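You operate a simulated robot arm through the tools that you are given. There is no shell and no other tool. Be economical: measure what you need, move in short steps, check, and stop when the job is done.

You run a simulated two-armed robot. Do the job below in one go: nothing can be reset, and whatever is moved stays where it is left.

Task
Bin the old wrap, sleeve the hose joint and close both clips.
Fine: the wrap goes in the blue bin; slide the black sleeve home over the joint before the clips close.

Only the result counts: the job must be done as asked and must still hold three seconds after the hand-in. Knocking over, shifting, dropping, spilling or breaking anything else fails it.

Robot
Two 7-joint arms with fingered hands on one trunk, on a base that drives. Base frame: it is fixed to the floor where the robot stands at the start and does not move with it; the origin is under the middle of the robot, x ahead of it, y to its left, z up; the surface under the hand at the start is at about z = 0.88. Units: m, rad, N and s.
The left shoulder is at the start at [0.03, 0.119, 1.169], the right one opposite. With the tool pointing down near the work surface each hand reaches from about 0.28 to 0.76 m from the robot's upright axis, wherever it stands, measured 20 degrees to its own side. Places, roughly: black sleeve [0.4, -0.1, 1]; green clip [0.6, 0, 1.1]; inside of the blue bin [0.4, 0.2, 0.9]; orange clip [0.5, -0.1, 1.1]; test bleed valve [0.6, 0.4, 1]. Payload 3.8 kg a hand.
Tool frame (each hand has its own): the origin (TCP) lies between the finger pads and is the grasp point; the fingertips stand 0.025 m ahead of it; z points along the fingers, y is the line along which they close. The gripper opens to 0.088 m. The gripper's body begins 0.029 m behind the TCP. The gripper is a hand of 4 fingers: y runs from the thumb to the fingers, the wrist lies at [-0.013, -0.106, -0.174] in the tool frame, and closing takes about 1.5 s.
Orientation is that of the tool frame in the base frame, as [roll, pitch, yaw] about the fixed x, y, z axes, in that order (R = Rz(yaw) Ry(pitch) Rx(roll)). With the fingers straight down and the wrist toward the robot, the tool's x, y and z point along [0, 1, 0], [1, 0, 0] and [0, 0, -1] of the base frame.

Tools
- The arms move only by the tool move_arm. It takes "left_deltas", "right_deltas" or both (then of equal length, played together; a hand with none holds still); each is a list of rows, each a list of 3 entries, a list of its own where there are three numbers: the shift along the tool's x, y, z in m, then the turn, a rotation vector about the tool's x, y, z in rad, then the opening in per cent of the stroke, from 0 (shut) to 100 (fully open). In form: [[[x, y, z], [wx, wy, wz], grip], ...]. A call has 1 to 12 rows; each row shifts and turns the commanded pose from where the row before left it, along the tool's axes as they then stand. Each row takes 0.2 s and may step no farther than 0.05 m and 0.15 rad from the row before; otherwise, or with a gripper value out of range, the whole call is refused. A pose out of reach is approached as far as the arm can. The call stops where the force on the tool passes 40 N (or 10 N more than at its start, if that is more) or the arm is blocked; 0.2 s more then pass. Each finger travels about 0.153 m/s and halts on what it meets, pressing with about 33 N; the grip force reading is that of the motor and also rises with nothing between the fingers. The clock runs only during rows and for 0.2 s after the last one: add rows that do not move to give the fingers time. It gives the time, the measured TCP pose, the force on the tool (base axes), the opening and the grip force at its end, in the units of the frame above (readings bear some noise), with the torque about the TCP (base axes, N m) and any sound that the robot's microphone picked up.
- Cameras (640 x 400 px; columns grow to the right, rows downward): "scene" is now at [0.0606, 0.0036, 1.7211]; the picture's right is [0.06, -1.00, 0.00], its down [-0.70, -0.04, -0.72] and it looks along [0.71, 0.04, -0.70] (base axes); focal length 249 px, centre (320, 200). "left" rides on the left gripper at [-0.064, -0.083, -0.098] in its tool frame; the picture's right is [-0.62, -0.37, 0.69], its down [0.71, -0.63, 0.30] and it looks along [0.32, 0.68, 0.65] (tool axes); focal length 265 px, centre (320, 200). "right" rides on the right gripper at [0.064, -0.083, -0.098] in its tool frame; the picture's right is [-0.62, 0.37, -0.69], its down [-0.71, -0.63, 0.30] and it looks along [-0.32, 0.68, 0.65] (tool axes); focal length 265 px, centre (320, 200). There is no depth. A picture from a camera that has moved, and an enlarged one, comes with that camera's place and axes in the base frame and with its lens.
- get_image(camera): a new picture of that camera. No time passes.
- raise_lower(by): slides the trunk up (or, below 0, down) by that many m; the arms and the scene camera ride with it, the base frame stays. It gives what a move gives, with no picture.
- steer(legs): drives the robot by 1 to 6 legs, each [ahead, left, turn to the left] in m, m and rad, along the robot's own axes; the way and the turn of a leg run together, so that a leg with both is an arc; at most 1.5 m and 3.142 rad a leg. The arms and the cameras ride along, it lands a little off, and it stops where it bumps. It gives what a move gives.
- preshape(shape, hand): the hand has 4 fingers and takes this shape, open, in about a second: jaw (thumb against the fingers, like two jaws); tri (thumb and two fingers); tip (a fingertip pinch); poke (one finger out to press); point (the index stretched); flat (the hand flat); cup (the hand cupped); fist (a fist). The gripper value then closes the fingers along that shape, each until it touches; the sizes above hold for jaw. It gives what a move gives, with no picture.
- turn_head(pan, tilt): turns the head with the scene camera to pan (to the left, within 2.094 rad either way) and tilt (down, from -0.506 to 1.204), counted from straight ahead of the robot. It gives what a move gives.
- enlarge(camera, box): a new picture of the part [left, top, right, bottom] of that camera's present view, enlarged. No time passes.
- sign_off(): hands the job in; it is judged then, once.

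Work in short steps. Places have to be worked out from the pictures, the camera data and where the tool is seen: move nearer, look again, correct. Check each grasp and each placing, and mend what went wrong. You have 120 turns and 88 pictures in all, those below and enlarged ones among them. Open the grippers and draw the arms clear of the work before you hand the job in, unless the task says otherwise; then end with one line.

The tools are called after "Emit:" as name(argument=value, ...) on one line, values as JSON. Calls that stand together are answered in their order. move_arm: Moves the arms, as the interface text tells. Its arguments: {"type":"object","properties":{"left_deltas":{"type":"array","items":{"type":"array"}},"right_deltas":{"type":"array","items":{"type":"array"}}},"required":[]} The other tools are called the same way: raise_lower (by) slides the trunk up or down; preshape (shape, hand) gives the hand a shape; steer (legs) drives the base; turn_head (pan, tilt) turns the head that bears the scene camera; get_image (camera) takes a picture; enlarge (camera, box) takes an enlarged picture of a part of a camera's view; sign_off () hands the job in.

At the start:

```text
time: 0.0
left_position: [0.5525, 0.2445, 1.3848]
left_ee_rot: [-3.141, -0.001, 1.571]
left_ft_force: [0.7, 0.2, 0.2]
left_moment: [-0.01, 0.02, -0.02]
left_finger_gap: 0.0878
left_grasp_force: 0.1
left_shape: jaw
right_position: [0.4347, -0.2378, 1.4374]
right_ee_rot: [3.142, 0.0, 1.571]
right_ft_force: [-0.1, 0.6, 0.1]
right_moment: [0.01, 0.0, -0.01]
right_finger_gap: 0.0874
right_grasp_force: 0.2
right_shape: jaw
trunk travel left (down, up): [-0.325, 0.265]
robot x, y, heading: [-0.0019, 0.0004, -0.004]
head pan, tilt: [0.061, 0.773]
```

scene: 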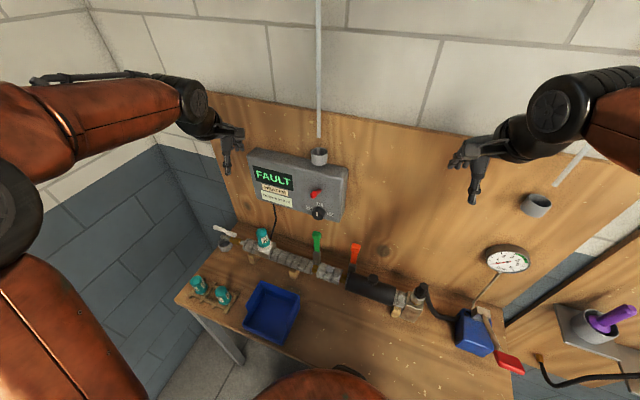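
right: 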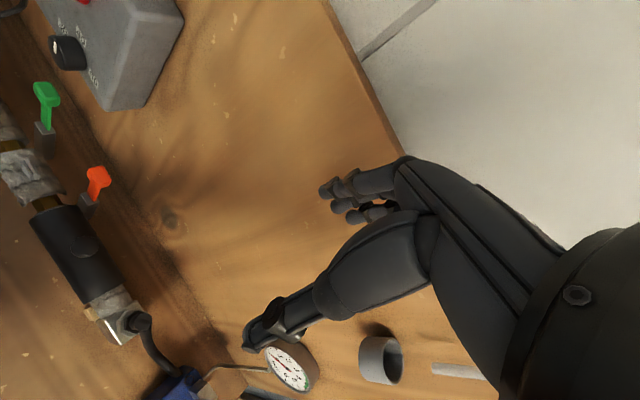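
left: 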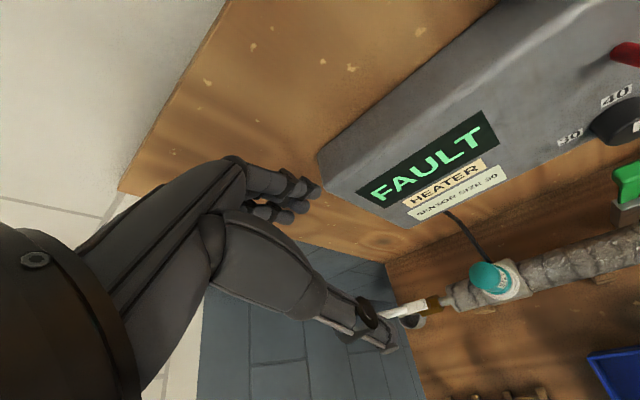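

I'll look closer at the pipe with joint, sleeve, wrap and clips.

Emit:
enlarge(camera="scene", box=[170, 210, 330, 310])

Emit:
enlarge(camera="scene", box=[290, 225, 450, 325])

```text
4.00 times, centred on (250, 260) of scene
camera zoom: at [0.0606, 0.0036, 1.7211], right [0.06, -1.0, 0.0], down [-0.7, -0.04, -0.72], along [0.71, 0.04, -0.7], focal length 997 px, centre (600, -40)
```

zoom: 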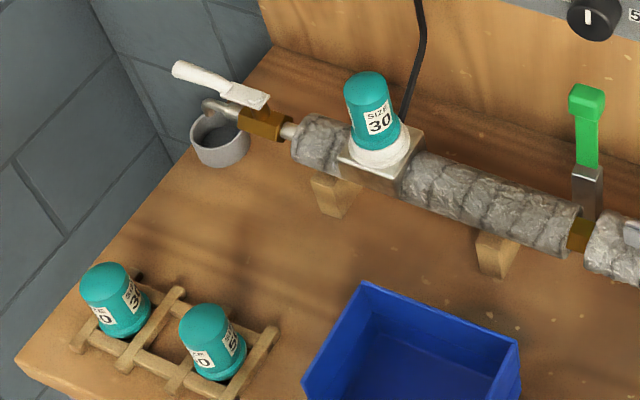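

```text
4.00 times, centred on (370, 275) of scene
camera zoom: at [0.0606, 0.0036, 1.7211], right [0.06, -1.0, 0.0], down [-0.7, -0.04, -0.72], along [0.71, 0.04, -0.7], focal length 997 px, centre (120, -100)
```

zoom: 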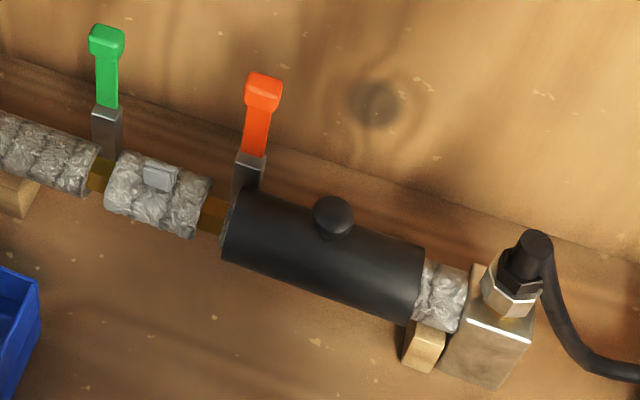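

Estimates: the pipe runs about along (0.30, 0.95), wrap near (0.48, 0, 1.0). I bring the left hand above the wrap, aligned with the pipe, to look closely.

Emit:
move_arm(left_deltas=[[[0, -0.04, 0], [0, 0, 0], 100], [[0, -0.04, 0], [0, 0, 0], 100], [[-0.04, 0, 0.02], [0, 0, 0], 100], [[-0.045, 0, 0.03], [0, 0, 0], 100], [[-0.045, 0, 0.03], [0, 0, 0], 100], [[-0.045, 0, 0.04], [0, 0, 0], 100], [[-0.045, 0, 0.04], [0, 0, 0], 100], [[0, 0, 0], [0, 0, 0.15], 100], [[0, 0, 0], [0, 0, 0.15], 100], [[0, 0, 0], [0, 0, 0], 100]])

Emit:
get_image(camera="left")

Emit:
get_image(camera="scene")

```text
refused: row 4 steps farther than a row can; nothing moved
```

```text
82 pictures are left
camera left: at [0.4684, 0.1809, 1.4827], right [-0.37, -0.62, -0.69], down [-0.63, 0.71, -0.3], along [0.68, 0.32, -0.65], focal length 265 px, centre (320, 200)
```

left: 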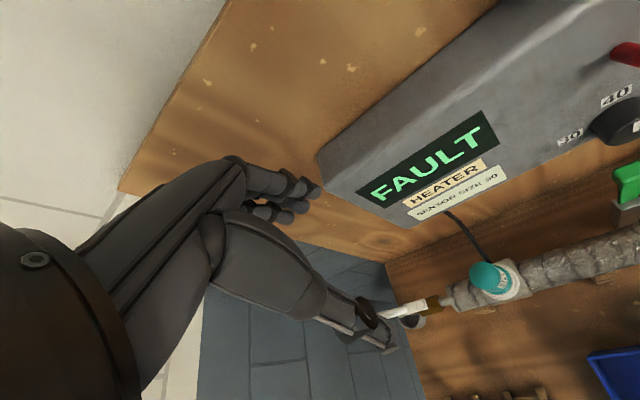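

```text
81 pictures are left
camera scene: at [0.0606, 0.0036, 1.7211], right [0.06, -1.0, 0.0], down [-0.7, -0.04, -0.72], along [0.71, 0.04, -0.7], focal length 249 px, centre (320, 200)
```

scene: 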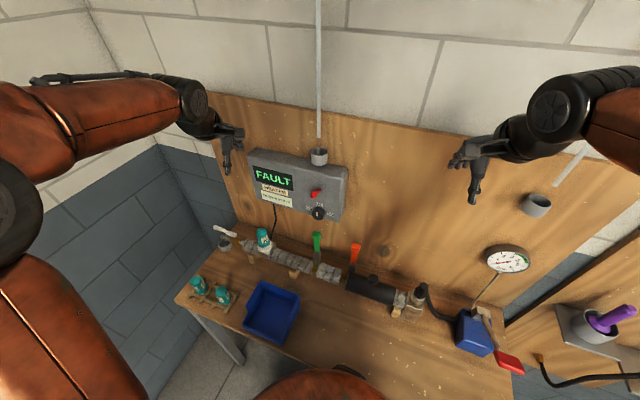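

The step was too large (combined). I split it smaller.

Emit:
move_arm(left_deltas=[[[0, -0.04, 0], [0, 0, 0], 100], [[0, -0.04, 0], [0, 0, 0], 100], [[-0.04, 0, 0.02], [0, 0, 0], 100], [[-0.04, 0, 0.025], [0, 0, 0], 100], [[-0.04, 0, 0.025], [0, 0, 0], 100], [[-0.04, 0, 0.025], [0, 0, 0], 100], [[-0.04, 0, 0.025], [0, 0, 0], 100], [[0, 0, 0.03], [0, 0, 0.15], 100], [[0, 0, 0], [0, 0, 0.15], 100], [[0, 0, 0], [0, 0, 0], 100]])

Emit:
get_image(camera="left")

Emit:
get_image(camera="scene")

```text
time: 2.2
left_position: [0.4712, 0.0446, 1.2362]
left_ee_rot: [3.141, -0.001, 1.268]
left_ft_force: [0.5, -0.6, 0.0]
left_moment: [0.0, -0.02, -0.01]
left_finger_gap: 0.0877
left_grasp_force: 0.1
left_shape: jaw
right_position: [0.4345, -0.2379, 1.4391]
right_ee_rot: [3.142, 0.001, 1.571]
right_ft_force: [-1.1, 0.7, -0.8]
right_moment: [-0.04, 0.02, 0.0]
right_finger_gap: 0.0876
right_grasp_force: 0.0
right_shape: jaw
trunk travel left (down, up): [-0.325, 0.265]
robot x, y, heading: [-0.0003, 0.0004, -0.003]
head pan, tilt: [0.061, 0.773]
```

```text
80 pictures are left
camera left: at [0.373, 0.0079, 1.3323], right [-0.54, -0.48, -0.69], down [-0.39, 0.87, -0.3], along [0.75, 0.11, -0.65], focal length 265 px, centre (320, 200)
```

left: 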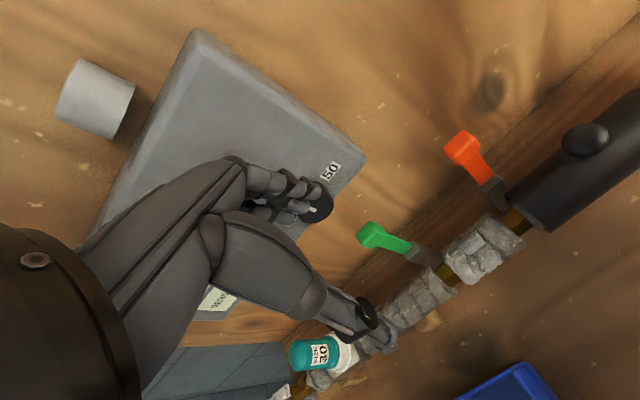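

```text
79 pictures are left
camera scene: at [0.0602, 0.0028, 1.7211], right [0.06, -1.0, 0.0], down [-0.7, -0.04, -0.72], along [0.71, 0.04, -0.7], focal length 249 px, centre (320, 200)
```

scene: 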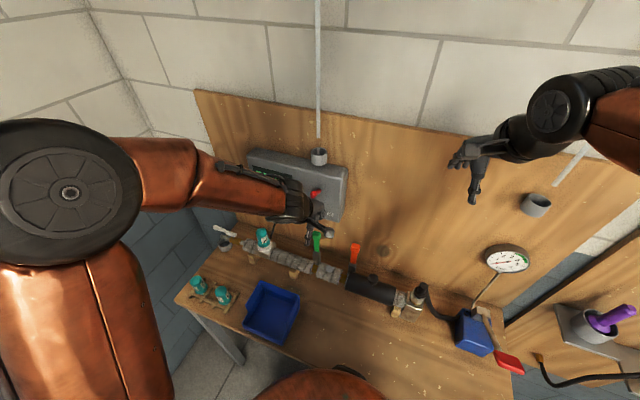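

Now zoom into the wrap and clips.

Emit:
enlarge(camera="left", box=[370, 180, 530, 280])

Emit:
enlarge(camera="scene", box=[295, 230, 375, 280])

```text
4.00 times, centred on (450, 230) of left
camera zoom: at [0.373, 0.0079, 1.3323], right [-0.54, -0.48, -0.69], down [-0.39, 0.87, -0.3], along [0.75, 0.11, -0.65], focal length 1062 px, centre (-200, 80)
```

zoom: 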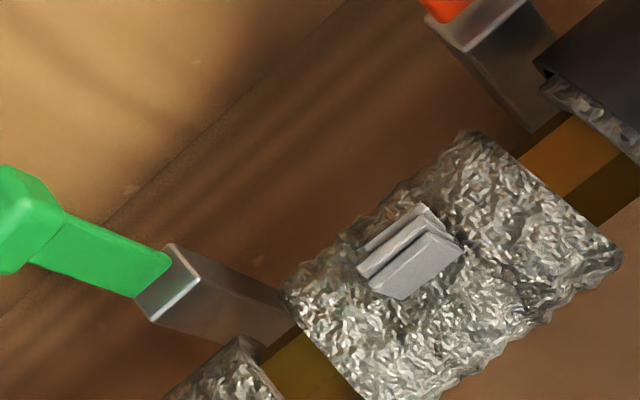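

```text
8.00 times, centred on (335, 255) of scene
camera zoom: at [0.0602, 0.0028, 1.7211], right [0.06, -1.0, 0.0], down [-0.7, -0.04, -0.72], along [0.71, 0.04, -0.7], focal length 1994 px, centre (200, -240)
```

zoom: 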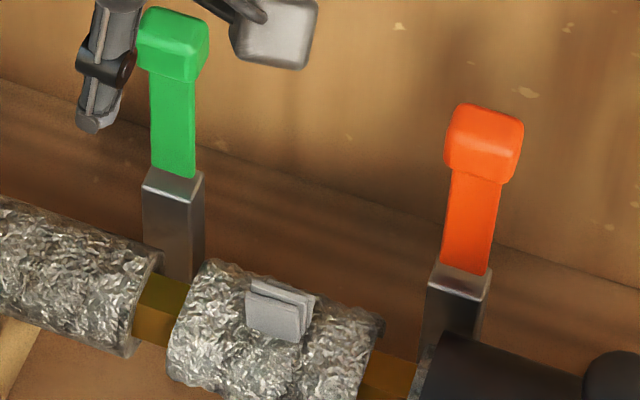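

Tab is about (0.504, -0.004, 0.955). I move the left TCP above it, tilting the fingers forward so the palm stays clear of the clip levers, then look again.

Emit:
move_arm(left_deltas=[[[-0.02, 0, 0.02], [-0.15, 0, 0], 60], [[-0.02, 0, 0.02], [-0.15, 0, 0], 60], [[0, 0, 0.02], [-0.15, 0, 0], 50], [[0, -0.01, 0.03], [0, 0, 0], 50], [[0, -0.015, 0.02], [0, 0, 0], 50], [[0, 0, 0], [0, 0, 0], 50]])

Emit:
get_image(camera="left")

Emit:
enlarge(camera="scene", box=[240, 190, 400, 290])

Emit:
get_image(camera="right")

```text
time: 3.6
left_position: [0.4654, 0.0189, 1.123]
left_ee_rot: [2.75, -0.019, 1.284]
left_ft_force: [0.3, 0.1, -0.3]
left_moment: [-0.01, -0.02, 0.0]
left_finger_gap: 0.0442
left_grasp_force: 0.0
left_shape: jaw
left hand out of reach, approached as far as the arm can: row 1
right_position: [0.4346, -0.237, 1.4388]
right_ee_rot: [3.142, 0.0, 1.572]
right_ft_force: [0.2, -1.2, -0.2]
right_moment: [0.02, -0.01, 0.0]
right_finger_gap: 0.0876
right_grasp_force: 0.1
right_shape: jaw
trunk travel left (down, up): [-0.325, 0.265]
robot x, y, heading: [-0.0016, 0.0007, 0.002]
head pan, tilt: [0.061, 0.773]
```

```text
76 pictures are left
camera left: at [0.3373, -0.011, 1.1802], right [-0.24, -0.56, -0.79], down [-0.24, 0.83, -0.51], along [0.94, 0.07, -0.34], focal length 265 px, centre (320, 200)
```

left: 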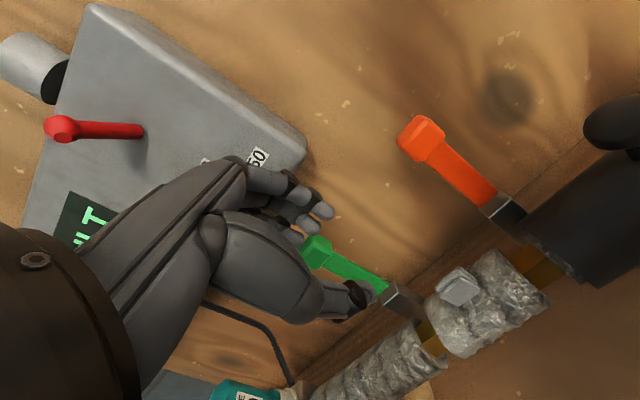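

```text
4.00 times, centred on (320, 240) of scene
camera zoom: at [0.06, 0.0027, 1.7211], right [0.06, -1.0, 0.0], down [-0.7, -0.04, -0.72], along [0.71, 0.04, -0.7], focal length 997 px, centre (320, 40)
```

zoom: 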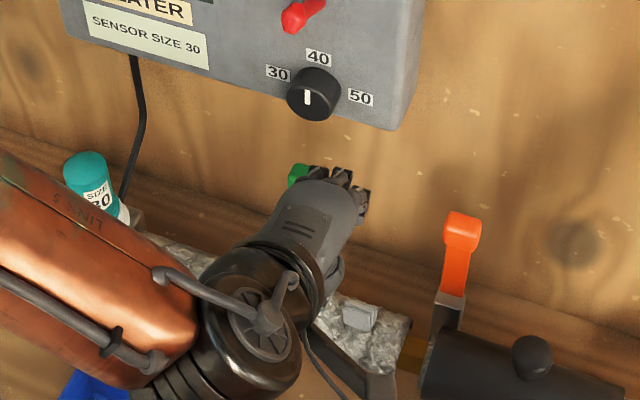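

```text
74 pictures are left
camera right: at [0.3518, -0.1739, 1.5363], right [0.37, -0.62, 0.69], down [-0.63, -0.71, -0.3], along [0.68, -0.32, -0.65], focal length 265 px, centre (320, 200)
```

right: 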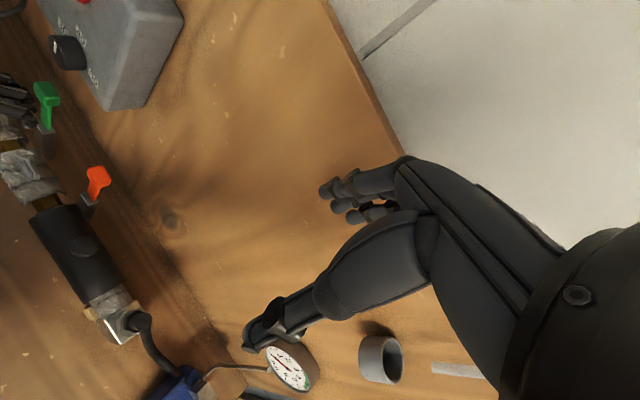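

Depth estimates of the tab still scatter (z 0.95–1.02). I zoom from the right camera for a wide-baseline fix.

Emit:
enlarge(camera="right", box=[0, 70, 128, 150])

Emit:
enlarge(camera="right", box=[0, 140, 160, 240])

```text
5.00 times, centred on (64, 110) of right
camera zoom: at [0.3518, -0.1739, 1.5363], right [0.37, -0.62, 0.69], down [-0.63, -0.71, -0.3], along [0.68, -0.32, -0.65], focal length 1327 px, centre (1600, 650)
```

zoom: 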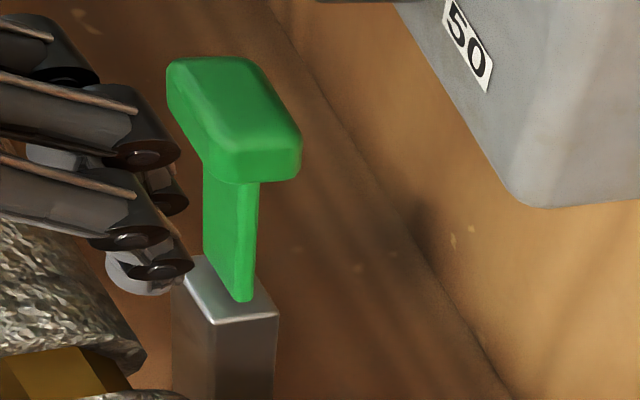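

```text
4.00 times, centred on (80, 190) of right
camera zoom: at [0.3518, -0.1739, 1.5363], right [0.37, -0.62, 0.69], down [-0.63, -0.71, -0.3], along [0.68, -0.32, -0.65], focal length 1062 px, centre (1280, 240)
```

zoom: 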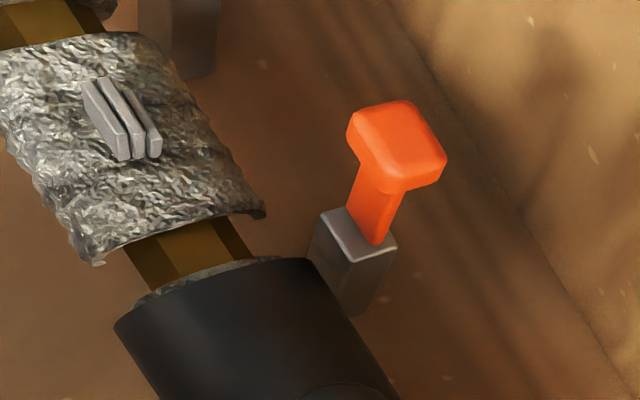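

Tab resolved at about (0.486, -0.006, 0.995); clip heads green (0.549, 0.041, 1.09), orange (0.506, -0.082, 1.09). I straighten the hand and hover above the tab.

Emit:
move_arm(left_deltas=[[[0, 0, 0], [0.15, 0, 0], 50], [[0, 0, 0], [0.15, 0, 0.04], 50], [[-0.018, 0.015, 0.02], [0, 0, 0], 50], [[0, 0.012, 0.03], [0, 0, 0], 50], [[0, 0, 0], [0, 0, 0], 50]])

Emit:
get_image(camera="left")

Emit:
enlarge(camera="right", box=[0, 70, 160, 170])

```text
refused: row 2 steps farther than a row can; nothing moved
```

```text
71 pictures are left
camera left: at [0.3373, -0.011, 1.1802], right [-0.24, -0.56, -0.79], down [-0.24, 0.83, -0.51], along [0.94, 0.07, -0.34], focal length 265 px, centre (320, 200)
```

left: 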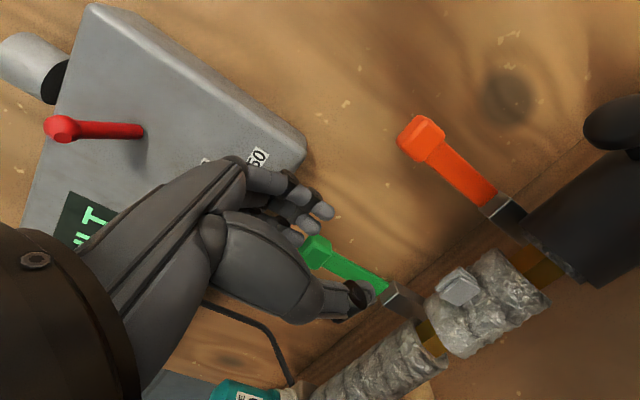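

```text
4.00 times, centred on (80, 120) of right
camera zoom: at [0.3518, -0.1739, 1.5363], right [0.37, -0.62, 0.69], down [-0.63, -0.71, -0.3], along [0.68, -0.32, -0.65], focal length 1062 px, centre (1280, 520)
```

zoom: 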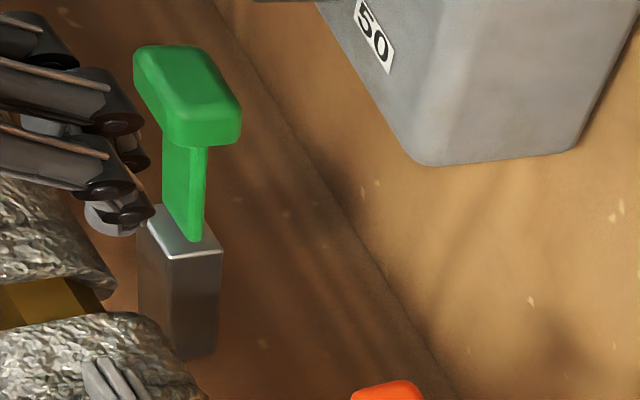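

Combined turn exceeded the limit; I split it and shift away from the green clip first.

Emit:
move_arm(left_deltas=[[[-0.025, 0, 0], [0, 0, 0], 50], [[0, 0, 0], [0.15, 0, 0], 50], [[0, 0, 0], [0.14, 0, 0], 50], [[0, 0, 0], [0, 0, 0.05], 50], [[0, 0.015, 0.02], [0, 0, 0], 50], [[0, 0.01, 0.03], [0, 0, 0], 50], [[0, 0, 0], [0, 0, 0], 50]])

Emit:
get_image(camera="left")

Emit:
enlarge(camera="right", box=[0, 100, 160, 200])

```text
time: 5.2
left_position: [0.4866, -0.014, 1.0757]
left_ee_rot: [3.044, -0.025, 1.232]
left_ft_force: [0.9, -0.1, -0.3]
left_moment: [-0.04, 0.01, -0.01]
left_finger_gap: 0.0442
left_grasp_force: 0.0
left_shape: jaw
right_position: [0.4347, -0.2368, 1.4389]
right_ee_rot: [-3.14, 0.0, 1.572]
right_ft_force: [0.5, 0.5, -0.5]
right_moment: [0.0, 0.0, -0.01]
right_finger_gap: 0.0876
right_grasp_force: 0.1
right_shape: jaw
trunk travel left (down, up): [-0.325, 0.265]
robot x, y, heading: [0.0018, 0.0021, -0.001]
head pan, tilt: [0.061, 0.773]
```

```text
69 pictures are left
camera left: at [0.3773, -0.0454, 1.1631], right [-0.48, -0.47, -0.74], down [-0.32, 0.88, -0.35], along [0.82, 0.07, -0.57], focal length 265 px, centre (320, 200)
```

left: 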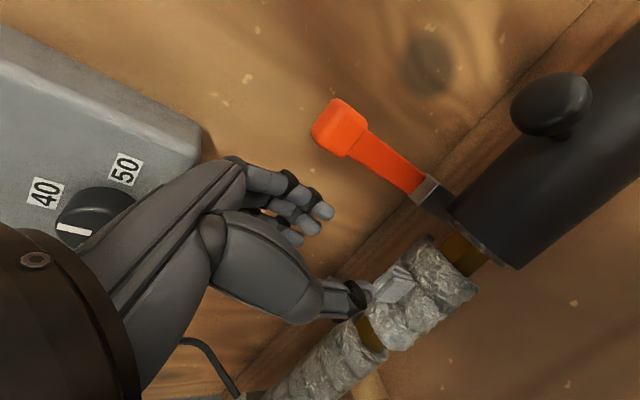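

```text
4.00 times, centred on (80, 150) of right
camera zoom: at [0.3516, -0.1732, 1.5365], right [0.37, -0.62, 0.69], down [-0.63, -0.71, -0.3], along [0.68, -0.32, -0.65], focal length 1062 px, centre (1280, 400)
```

zoom: 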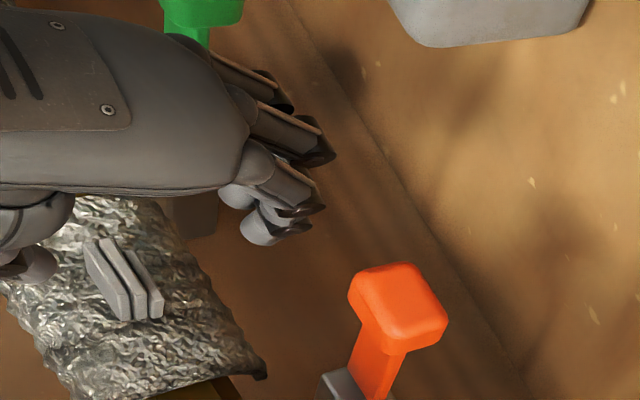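

Left view puts the tab at (0.489, -0.004, 0.995), matching. I nudge along the pipe and descend until the fingertips straddle the tab.

Emit:
move_arm(left_deltas=[[[0.006, 0, 0.015], [0, 0, 0], 50], [[0, -0.002, 0.02], [0, 0, 0], 50], [[0, -0.002, 0.013], [0, 0, 0], 50], [[0, -0.001, 0.008], [0, 0, 0], 50], [[0, 0, 0], [0, 0, 0], 50]])

Emit:
enlarge(camera="left", box=[200, 150, 520, 350])

Emit:
enlarge(camera="right", box=[0, 100, 160, 200])

```text
time: 6.4
left_position: [0.4895, -0.008, 1.0198]
left_ee_rot: [3.042, -0.026, 1.232]
left_ft_force: [0.6, -0.3, 0.5]
left_moment: [0.0, 0.01, -0.01]
left_finger_gap: 0.0445
left_grasp_force: 0.1
left_shape: jaw
right_position: [0.4348, -0.2373, 1.4387]
right_ee_rot: [3.14, 0.001, 1.571]
right_ft_force: [-1.0, -0.4, -0.2]
right_moment: [-0.04, -0.02, -0.03]
right_finger_gap: 0.0874
right_grasp_force: 0.1
right_shape: jaw
trunk travel left (down, up): [-0.325, 0.265]
robot x, y, heading: [-0.0032, -0.0038, 0.003]
head pan, tilt: [0.061, 0.773]
```

```text
2.00 times, centred on (360, 250) of left
camera zoom: at [0.3797, -0.0396, 1.1075], right [-0.48, -0.47, -0.74], down [-0.32, 0.88, -0.35], along [0.82, 0.07, -0.57], focal length 531 px, centre (240, 100)
```

zoom: 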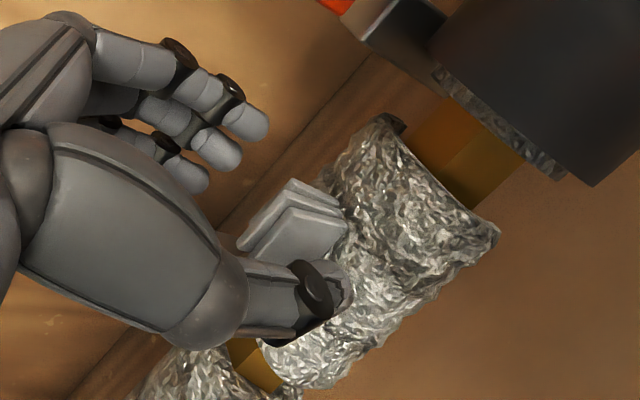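

```text
4.00 times, centred on (80, 150) of right
camera zoom: at [0.3523, -0.1734, 1.5363], right [0.37, -0.62, 0.69], down [-0.63, -0.71, -0.3], along [0.68, -0.32, -0.65], focal length 1062 px, centre (1280, 400)
```

zoom: 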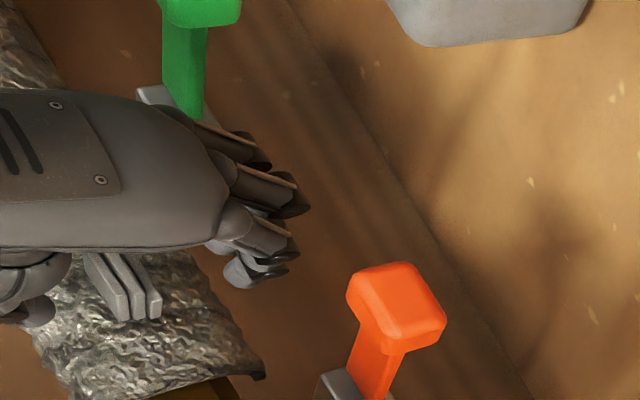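

TCP sits right over the tab. I go down 8 mm more and close.

Emit:
move_arm(left_deltas=[[[0, -0.001, 0.008], [0, 0, 0], 50], [[0, 0, 0], [0, 0, 0], 20], [[0, 0, 0], [0, 0, 0], 0], [[0, 0, 0], [0, 0, 0], 0], [[0, 0, 0], [0, 0, 0], 0], [[0, 0, 0], [0, 0, 0], 0]])

Emit:
enlarge(camera="left", box=[200, 150, 520, 350])

```text
time: 7.8
left_position: [0.4888, -0.0086, 1.0122]
left_ee_rot: [3.042, -0.024, 1.233]
left_ft_force: [0.5, -0.2, 0.4]
left_moment: [0.01, 0.01, -0.01]
left_finger_gap: 0.0062
left_grasp_force: 32.6
left_shape: jaw
right_position: [0.4346, -0.2378, 1.4396]
right_ee_rot: [-3.14, 0.0, 1.569]
right_ft_force: [-0.3, 0.0, 0.2]
right_moment: [-0.01, 0.0, -0.01]
right_finger_gap: 0.0877
right_grasp_force: 0.0
right_shape: jaw
trunk travel left (down, up): [-0.325, 0.265]
robot x, y, heading: [0.0005, 0.001, -0.004]
head pan, tilt: [0.061, 0.773]
```

```text
2.00 times, centred on (360, 250) of left
camera zoom: at [0.3796, -0.0393, 1.0995], right [-0.48, -0.47, -0.74], down [-0.32, 0.88, -0.35], along [0.82, 0.07, -0.57], focal length 531 px, centre (240, 100)
```

zoom: 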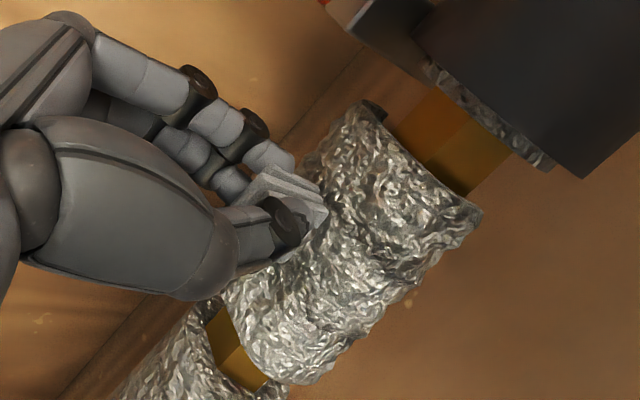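

Gap 6 mm with 33 N: the tab is held. I pull straight up gently.

Emit:
move_arm(left_deltas=[[[0, 0, -0.01], [0, 0, 0], 0], [[0, 0, -0.01], [0, 0, 0], 0], [[0, 0, -0.015], [0, 0, 0], 0], [[0, 0, -0.02], [0, 0, 0], 0], [[0, 0, -0.02], [0, 0, 0], 0]])

Emit:
get_image(camera="left")

```text
time: 9.0
left_position: [0.482, -0.0058, 1.0859]
left_ee_rot: [3.04, -0.024, 1.233]
left_ft_force: [0.3, -0.6, -0.3]
left_moment: [-0.03, 0.02, 0.03]
left_finger_gap: 0.0062
left_grasp_force: 33.2
left_shape: jaw
right_position: [0.4341, -0.2377, 1.4379]
right_ee_rot: [-3.141, -0.001, 1.572]
right_ft_force: [-0.2, 0.5, 0.8]
right_moment: [-0.01, -0.01, 0.0]
right_finger_gap: 0.0875
right_grasp_force: 0.1
right_shape: jaw
trunk travel left (down, up): [-0.325, 0.265]
robot x, y, heading: [-0.0006, 0.0015, -0.005]
head pan, tilt: [0.061, 0.773]
```

```text
64 pictures are left
camera left: at [0.372, -0.0374, 1.1735], right [-0.48, -0.47, -0.74], down [-0.32, 0.88, -0.35], along [0.82, 0.07, -0.57], focal length 265 px, centre (320, 200)
```

left: 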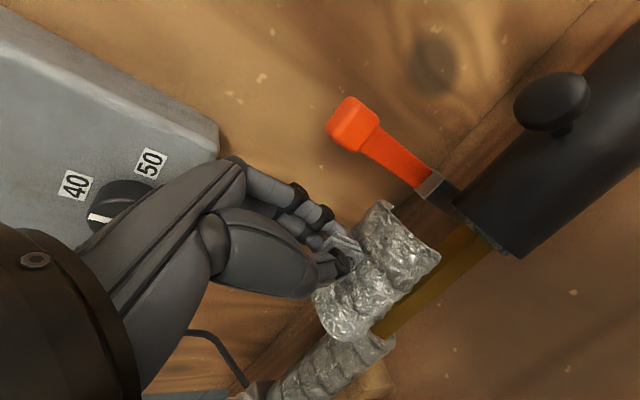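

The wrap came off with the hand. I lift, draw back toward the robot, and move left over the blue bin (centre about (0.375, 0.18)).

Emit:
move_arm(left_deltas=[[[0, -0.01, -0.04], [0, 0, 0], 0], [[0, -0.04, -0.01], [0, 0, 0], 0], [[0, -0.04, 0], [0, 0, 0], 0], [[0, -0.04, 0], [0, 0, 0], 0], [[0.03, -0.033, 0], [0, 0, 0], 0], [[0.04, 0, 0], [0, 0, 0], 0], [[0.04, 0, 0], [0, 0, 0], 0], [[0.03, 0, 0], [0, 0, 0], 0], [[0, 0, 0], [0, 0, 0], 0]])

Emit:
get_image(camera="left")

Emit:
get_image(camera="scene")

```text
time: 11.0
left_position: [0.4134, 0.1632, 1.1167]
left_ee_rot: [3.043, -0.026, 1.232]
left_ft_force: [-0.6, -0.9, -0.3]
left_moment: [0.0, 0.02, -0.01]
left_finger_gap: 0.006
left_grasp_force: 32.7
left_shape: jaw
left hand out of reach, approached as far as the arm can: row 4, 5
right_position: [0.4353, -0.2381, 1.4376]
right_ee_rot: [-3.14, 0.001, 1.572]
right_ft_force: [0.6, -1.3, 0.4]
right_moment: [-0.02, -0.01, 0.02]
right_finger_gap: 0.0877
right_grasp_force: 0.0
right_shape: jaw
trunk travel left (down, up): [-0.325, 0.265]
robot x, y, heading: [0.0007, 0.0019, -0.0]
head pan, tilt: [0.061, 0.773]
```

```text
63 pictures are left
camera left: at [0.3036, 0.1324, 1.2033], right [-0.48, -0.47, -0.74], down [-0.32, 0.88, -0.35], along [0.82, 0.07, -0.57], focal length 265 px, centre (320, 200)
```

left: 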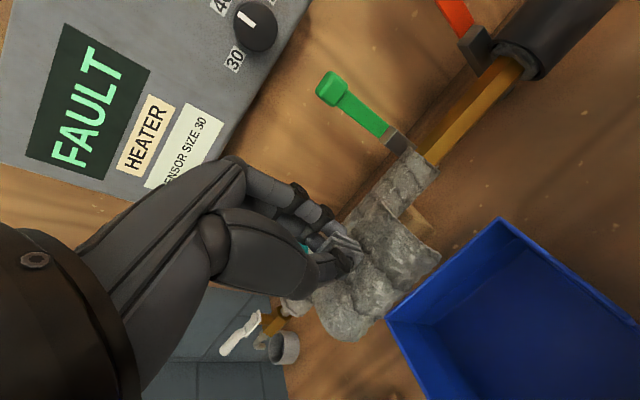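

```text
62 pictures are left
camera scene: at [0.0607, 0.003, 1.7211], right [0.06, -1.0, 0.0], down [-0.7, -0.04, -0.72], along [0.71, 0.04, -0.7], focal length 249 px, centre (320, 200)
```

scene: 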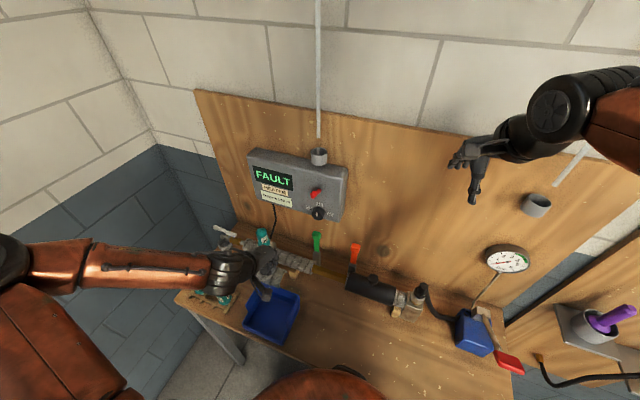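

Arm can't fold closer, so I back the base 4.5 cm, which puts the wrap over the bin centre.

Emit:
steer(legs=[[-0.045, 0.01, 0]])

Emit:
get_image(camera="left")

Emit:
get_image(camera="right")

```text
time: 11.9
left_position: [0.3686, 0.1744, 1.1165]
left_ee_rot: [3.042, -0.025, 1.232]
left_ft_force: [-0.3, -0.3, 0.2]
left_moment: [-0.01, -0.03, -0.03]
left_finger_gap: 0.0061
left_grasp_force: 32.9
left_shape: jaw
right_position: [0.3903, -0.2272, 1.4388]
right_ee_rot: [-3.141, -0.001, 1.571]
right_ft_force: [-0.6, -0.2, -0.3]
right_moment: [0.0, 0.01, 0.01]
right_finger_gap: 0.0877
right_grasp_force: 0.0
right_shape: jaw
trunk travel left (down, up): [-0.325, 0.265]
robot x, y, heading: [-0.0477, 0.01, -0.001]
head pan, tilt: [0.061, 0.773]
```

```text
61 pictures are left
camera left: at [0.2586, 0.1426, 1.2033], right [-0.48, -0.47, -0.74], down [-0.32, 0.88, -0.35], along [0.82, 0.07, -0.57], focal length 265 px, centre (320, 200)
```

left: 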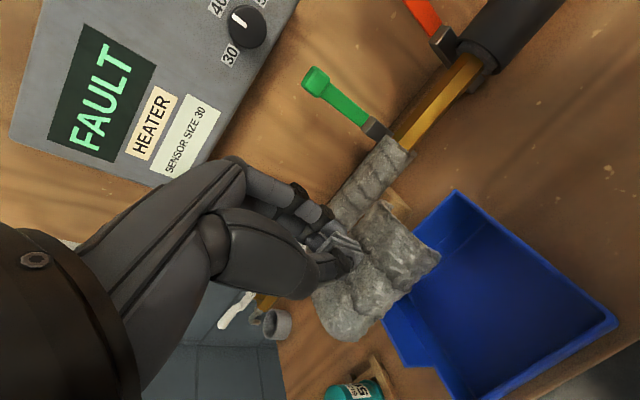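

```text
60 pictures are left
camera right: at [0.3074, -0.1631, 1.5363], right [0.37, -0.62, 0.69], down [-0.63, -0.71, -0.3], along [0.68, -0.32, -0.65], focal length 265 px, centre (320, 200)
```

right: 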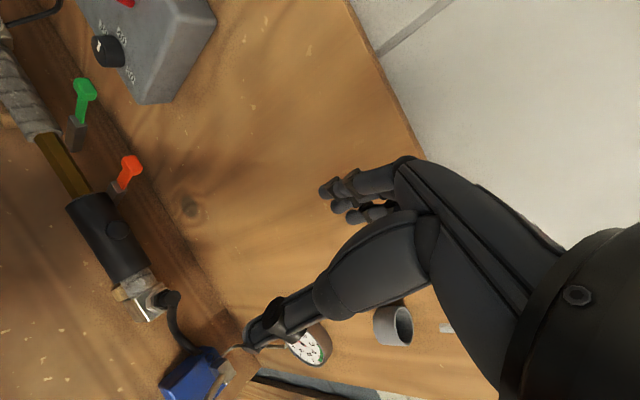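

The wrap projects onto the bin centre. I lower it inside.

Emit:
move_arm(left_deltas=[[[0, -0.002, 0.03], [0, 0, 0], 0], [[0, -0.002, 0.03], [0, 0, 0], 0], [[0, -0.002, 0.02], [0, 0, 0], 0], [[0, -0.002, 0.02], [0, 0, 0], 0], [[0, 0, 0], [0, 0, 0], 0]])

Emit:
get_image(camera="left")

Emit:
enlarge(camera="scene", box=[200, 220, 360, 320])

```text
time: 13.1
left_position: [0.3726, 0.1756, 1.0162]
left_ee_rot: [3.041, -0.026, 1.233]
left_ft_force: [0.0, 0.3, -0.3]
left_moment: [-0.01, 0.0, -0.01]
left_finger_gap: 0.0064
left_grasp_force: 32.6
left_shape: jaw
right_position: [0.389, -0.2289, 1.4388]
right_ee_rot: [3.142, 0.001, 1.571]
right_ft_force: [0.3, 0.6, 0.3]
right_moment: [0.02, 0.0, -0.01]
right_finger_gap: 0.0875
right_grasp_force: 0.0
right_shape: jaw
trunk travel left (down, up): [-0.325, 0.265]
robot x, y, heading: [-0.0476, 0.0103, -0.001]
head pan, tilt: [0.061, 0.773]
```

```text
59 pictures are left
camera left: at [0.2618, 0.144, 1.103], right [-0.48, -0.47, -0.74], down [-0.32, 0.88, -0.35], along [0.82, 0.07, -0.57], focal length 265 px, centre (320, 200)
```

left: 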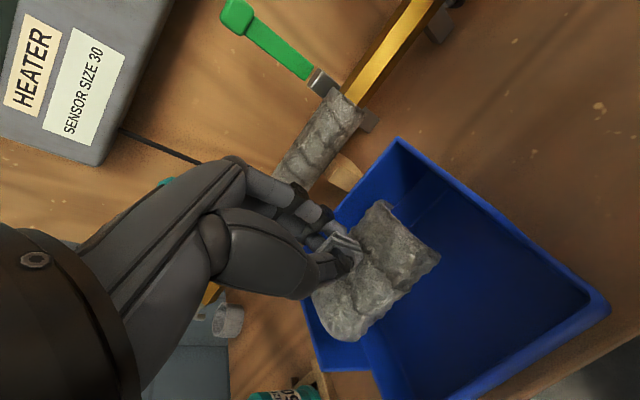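

```text
4.00 times, centred on (280, 270) of scene
camera zoom: at [0.0151, 0.0135, 1.7211], right [0.06, -1.0, 0.0], down [-0.7, -0.04, -0.72], along [0.71, 0.04, -0.7], focal length 997 px, centre (480, -80)
```

zoom: 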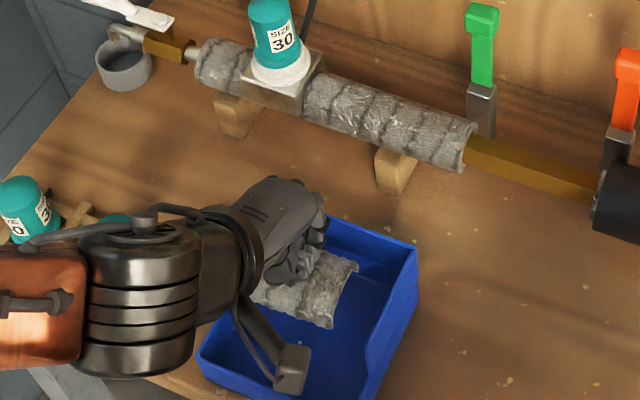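

Inside but toward the back-left; nudge toward the centre, lower a bit more, then release.

Emit:
move_arm(left_deltas=[[[-0.02, -0.015, 0], [0, 0, 0], 0], [[0, -0.002, 0.015], [0, 0, 0], 0], [[0, 0, 0.008], [0, 0, 0], 0], [[0, 0, 0], [0, 0, 0], 40], [[0, 0, 0], [0, 0, 0], 50], [[0, 0, 0], [0, 0, 0], 50]])

Emit:
get_image(camera="left")

```text
time: 14.5
left_position: [0.3515, 0.1601, 0.9907]
left_ee_rot: [3.042, -0.024, 1.234]
left_ft_force: [-0.2, 0.3, -1.1]
left_moment: [0.01, 0.0, -0.01]
left_finger_gap: 0.0435
left_grasp_force: 0.3
left_shape: jaw
right_position: [0.3894, -0.2276, 1.4391]
right_ee_rot: [-3.141, 0.0, 1.572]
right_ft_force: [-0.4, -0.4, 0.1]
right_moment: [-0.03, 0.0, -0.01]
right_finger_gap: 0.0874
right_grasp_force: 0.1
right_shape: jaw
trunk travel left (down, up): [-0.325, 0.265]
robot x, y, heading: [-0.0501, 0.007, -0.0]
head pan, tilt: [0.061, 0.773]
```

```text
57 pictures are left
camera left: at [0.2419, 0.1291, 1.0775], right [-0.48, -0.47, -0.74], down [-0.32, 0.88, -0.35], along [0.82, 0.07, -0.57], focal length 265 px, centre (320, 200)
```

left: 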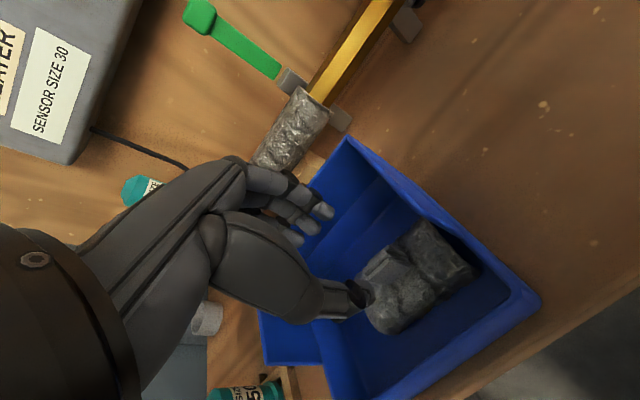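

Wrap is in the bin. I raise and park the left hand, while bringing the right hand above the sleeve knob, aligned to the pipe.

Emit:
move_arm(left_deltas=[[[0, 0, -0.04], [0, 0, 0], 50], [[0, 0, -0.045], [0, 0, 0], 50], [[0, 0, -0.045], [0, 0, 0], 50], [[0, 0, -0.045], [0, 0, 0], 50], [[0.04, 0, -0.02], [0, 0, 0], 50], [[0.04, 0, 0], [0, 0, 0], 50], [[0.04, 0, 0], [0, 0, 0], 50], [[0, 0, 0], [0, 0, 0], 50], [[0, 0, 0], [0, 0, 0], 50]], right_deltas=[[[0.013, 0.007, 0.044], [0, 0, 0], 70], [[0.013, 0.007, 0.044], [0, 0, 0], 70], [[0.013, 0.007, 0.044], [0, 0, 0], 70], [[0.013, 0.007, 0.044], [0, 0, 0], 70], [[0.013, 0.007, 0.044], [0, 0, 0], 70], [[0.013, 0.007, 0.04], [0, 0, 0], 70], [[0, 0, 0], [0, 0, 0.15], 70], [[0, 0, 0], [0, 0, 0.15], 70], [[0, 0, 0], [0, 0, 0.037], 70]])

Emit:
get_image(camera="right")

Emit:
get_image(camera="scene")

```text
time: 16.5
left_position: [0.381, 0.2781, 1.1889]
left_ee_rot: [3.042, -0.024, 1.23]
left_ft_force: [-0.2, 0.5, -0.1]
left_moment: [-0.03, -0.05, 0.01]
left_finger_gap: 0.0439
left_grasp_force: 0.1
left_shape: jaw
left hand out of reach, approached as far as the arm can: row 4
right_position: [0.4319, -0.1496, 1.1786]
right_ee_rot: [-3.141, 0.0, 1.233]
right_ft_force: [-0.2, 0.3, 0.0]
right_moment: [0.02, 0.0, -0.02]
right_finger_gap: 0.0617
right_grasp_force: 0.1
right_shape: jaw
trunk travel left (down, up): [-0.325, 0.265]
robot x, y, heading: [-0.0429, 0.0093, -0.0]
head pan, tilt: [0.061, 0.773]
```

```text
56 pictures are left
camera right: at [0.3769, -0.062, 1.2769], right [0.14, -0.71, 0.69], down [-0.83, -0.46, -0.3], along [0.54, -0.53, -0.65], focal length 265 px, centre (320, 200)
```

right: 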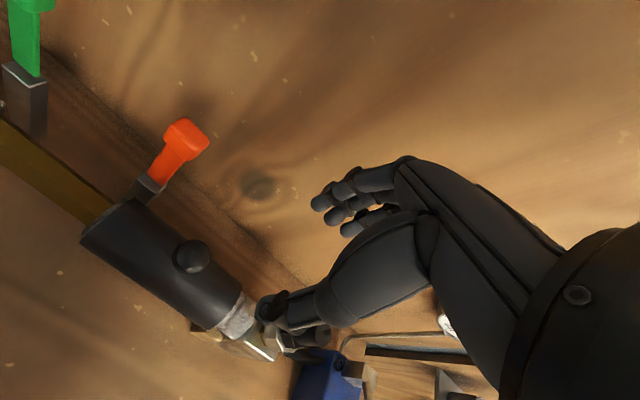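

```text
55 pictures are left
camera scene: at [0.0161, 0.0134, 1.7211], right [0.06, -1.0, 0.0], down [-0.7, -0.04, -0.72], along [0.71, 0.04, -0.7], focal length 249 px, centre (320, 200)
```

scene: 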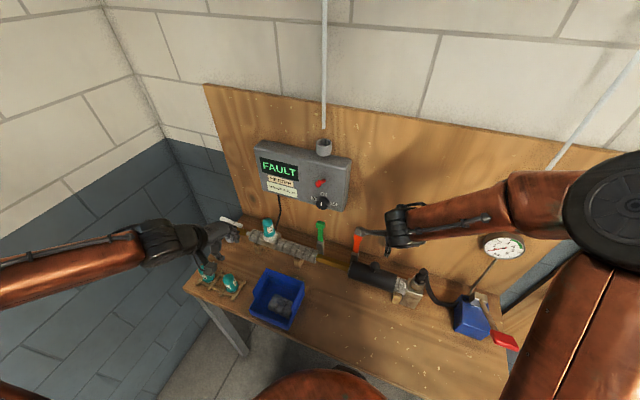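

Zoom scene on the sleeve for triangulating its knob and ends.

Emit:
enlarge(camera="scene", box=[320, 220, 448, 300])

Emit:
enlarge(camera="right", box=[60, 160, 300, 360])

Emit:
enlarge(camera="left", box=[320, 0, 640, 200])

```text
5.00 times, centred on (384, 260) of scene
camera zoom: at [0.0161, 0.0134, 1.7211], right [0.06, -1.0, 0.0], down [-0.7, -0.04, -0.72], along [0.71, 0.04, -0.7], focal length 1247 px, centre (0, -100)
```

zoom: 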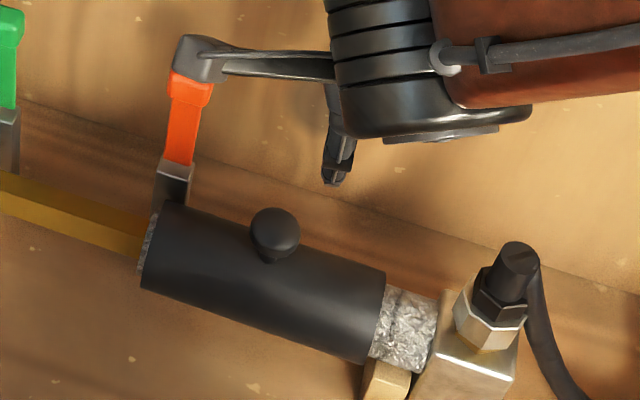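

```text
2.00 times, centred on (180, 260) of right
camera zoom: at [0.3769, -0.062, 1.2769], right [0.14, -0.71, 0.69], down [-0.83, -0.46, -0.3], along [0.54, -0.53, -0.65], focal length 531 px, centre (600, 80)
```

zoom: 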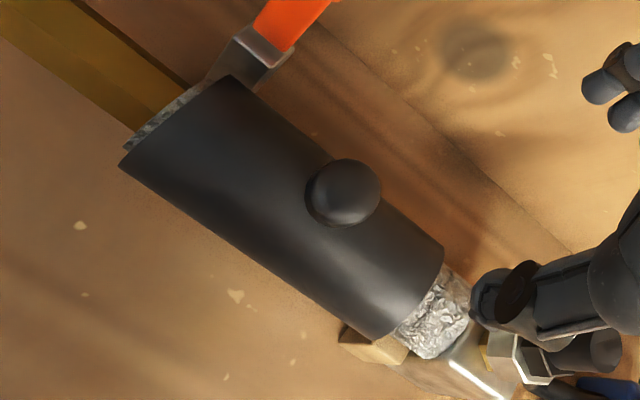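

```text
2.00 times, centred on (480, 100) of left
camera zoom: at [0.2716, 0.2471, 1.2758], right [-0.48, -0.47, -0.74], down [-0.32, 0.88, -0.35], along [0.82, 0.07, -0.57], focal length 531 px, centre (0, 400)
```

zoom: 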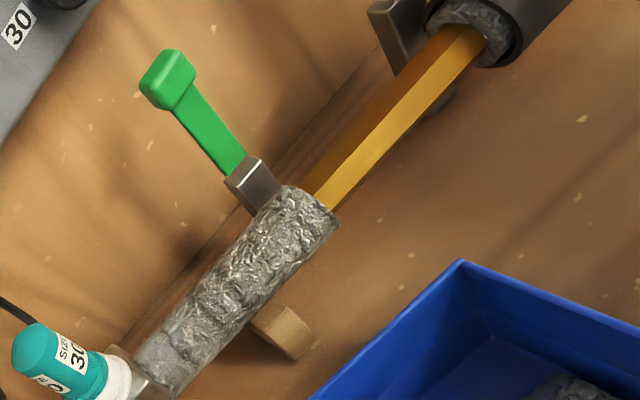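

Sleeve axis ≈ z 0.955, length ≈0.154, knob ≈ (0.454, -0.139, 1.0); it must travel ~0.137 m along (0.30, 0.955). Gripping would hit the orange lever in passing, so I'll push the knob with one finger, hand tilted to the robot side. Shape and tilt first.

Emit:
preshape(hand="right", shape="poke")

Emit:
move_arm(right_deltas=[[[-0.03, -0.02, 0], [-0.15, 0, 0], 0], [[-0.03, -0.02, 0], [-0.15, 0, 0], 0], [[0, 0, 0], [-0.15, 0, 0], 0], [[0, 0, 0], [-0.15, 0, 0], 0], [[0, 0, 0], [0, 0, 0], 0]])

Emit:
get_image(camera="right")

Emit:
get_image(camera="scene")

```text
time: 17.4
left_position: [0.3807, 0.2792, 1.1885]
left_ee_rot: [3.042, -0.024, 1.233]
left_ft_force: [0.2, -0.5, 0.1]
left_moment: [0.0, -0.03, 0.02]
left_finger_gap: 0.0437
left_grasp_force: 0.1
left_shape: jaw
right_position: [0.4335, -0.1491, 1.1793]
right_ee_rot: [3.141, -0.001, 1.233]
right_ft_force: [0.1, 0.0, 0.6]
right_moment: [0.01, -0.04, 0.0]
right_finger_gap: 0.0
right_grasp_force: 0.0
right_shape: poke
trunk travel left (down, up): [-0.325, 0.265]
robot x, y, heading: [-0.0499, 0.0098, -0.001]
head pan, tilt: [0.061, 0.773]
```

```text
time: 18.6
left_position: [0.3812, 0.2791, 1.1886]
left_ee_rot: [3.042, -0.024, 1.234]
left_ft_force: [-0.7, -0.1, -0.1]
left_moment: [0.01, 0.01, 0.0]
left_finger_gap: 0.0431
left_grasp_force: 0.0
left_shape: jaw
right_position: [0.403, -0.1905, 1.1718]
right_ee_rot: [2.542, -0.002, 1.234]
right_ft_force: [0.7, 0.3, 1.2]
right_moment: [0.0, 0.0, 0.0]
right_finger_gap: 0.0
right_grasp_force: 0.1
right_shape: poke
right hand out of reach, approached as far as the arm can: row 2, 3, 4
trunk travel left (down, up): [-0.325, 0.265]
robot x, y, heading: [-0.0438, 0.0095, 0.003]
head pan, tilt: [0.061, 0.773]
```

```text
51 pictures are left
camera right: at [0.3074, -0.0891, 1.2057], right [-0.29, -0.56, 0.78], down [-0.56, -0.56, -0.61], along [0.77, -0.61, -0.15], focal length 265 px, centre (320, 200)
```

right: 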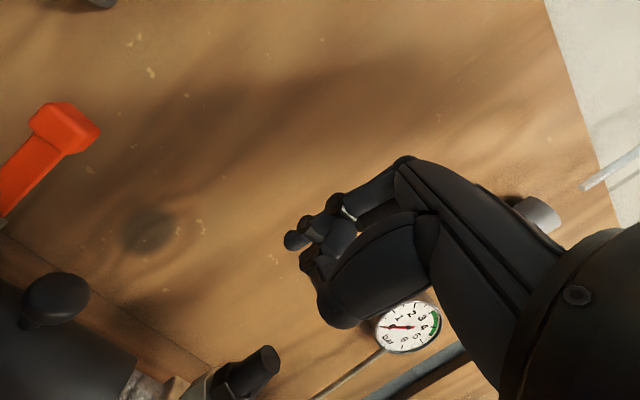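

```text
50 pictures are left
camera scene: at [0.0154, 0.0138, 1.7211], right [0.06, -1.0, 0.0], down [-0.7, -0.04, -0.72], along [0.71, 0.04, -0.7], focal length 249 px, centre (320, 200)
```

scene: 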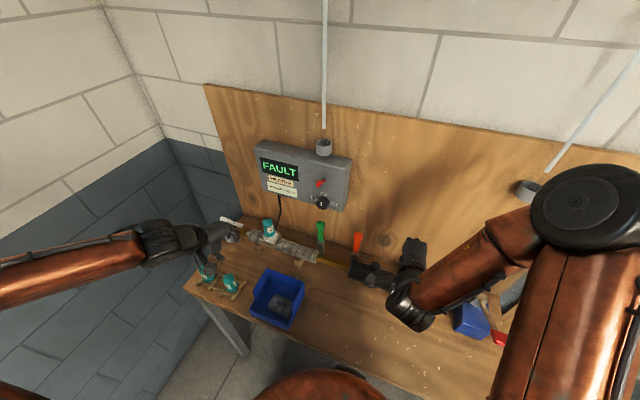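

Check the poke finger's geometry and where it lies relative to the TCP (pixel ~ (318,242)).

Emit:
enlarge(camera="right", box=[220, 130, 460, 330])

Emit:
enlarge(camera="scene", box=[320, 220, 448, 340])

```text
2.00 times, centred on (340, 230) of right
camera zoom: at [0.3074, -0.0891, 1.2057], right [-0.29, -0.56, 0.78], down [-0.56, -0.56, -0.61], along [0.77, -0.61, -0.15], focal length 531 px, centre (280, 140)
```

zoom: 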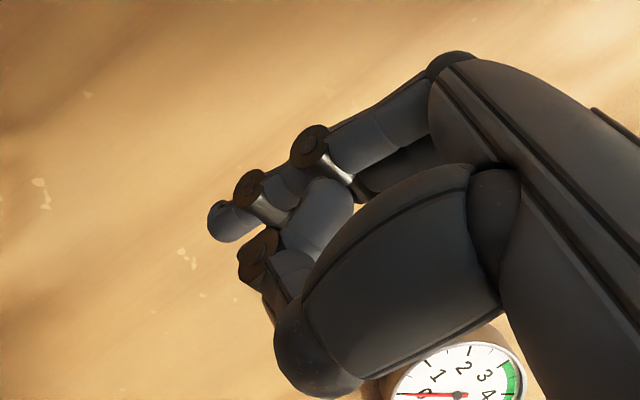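

```text
3.33 times, centred on (384, 280) of scene
camera zoom: at [0.0154, 0.0138, 1.7211], right [0.06, -1.0, 0.0], down [-0.7, -0.04, -0.72], along [0.71, 0.04, -0.7], focal length 831 px, centre (107, -67)
```

zoom: 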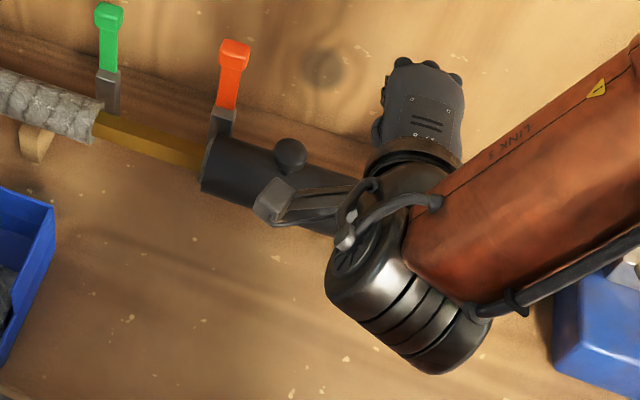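

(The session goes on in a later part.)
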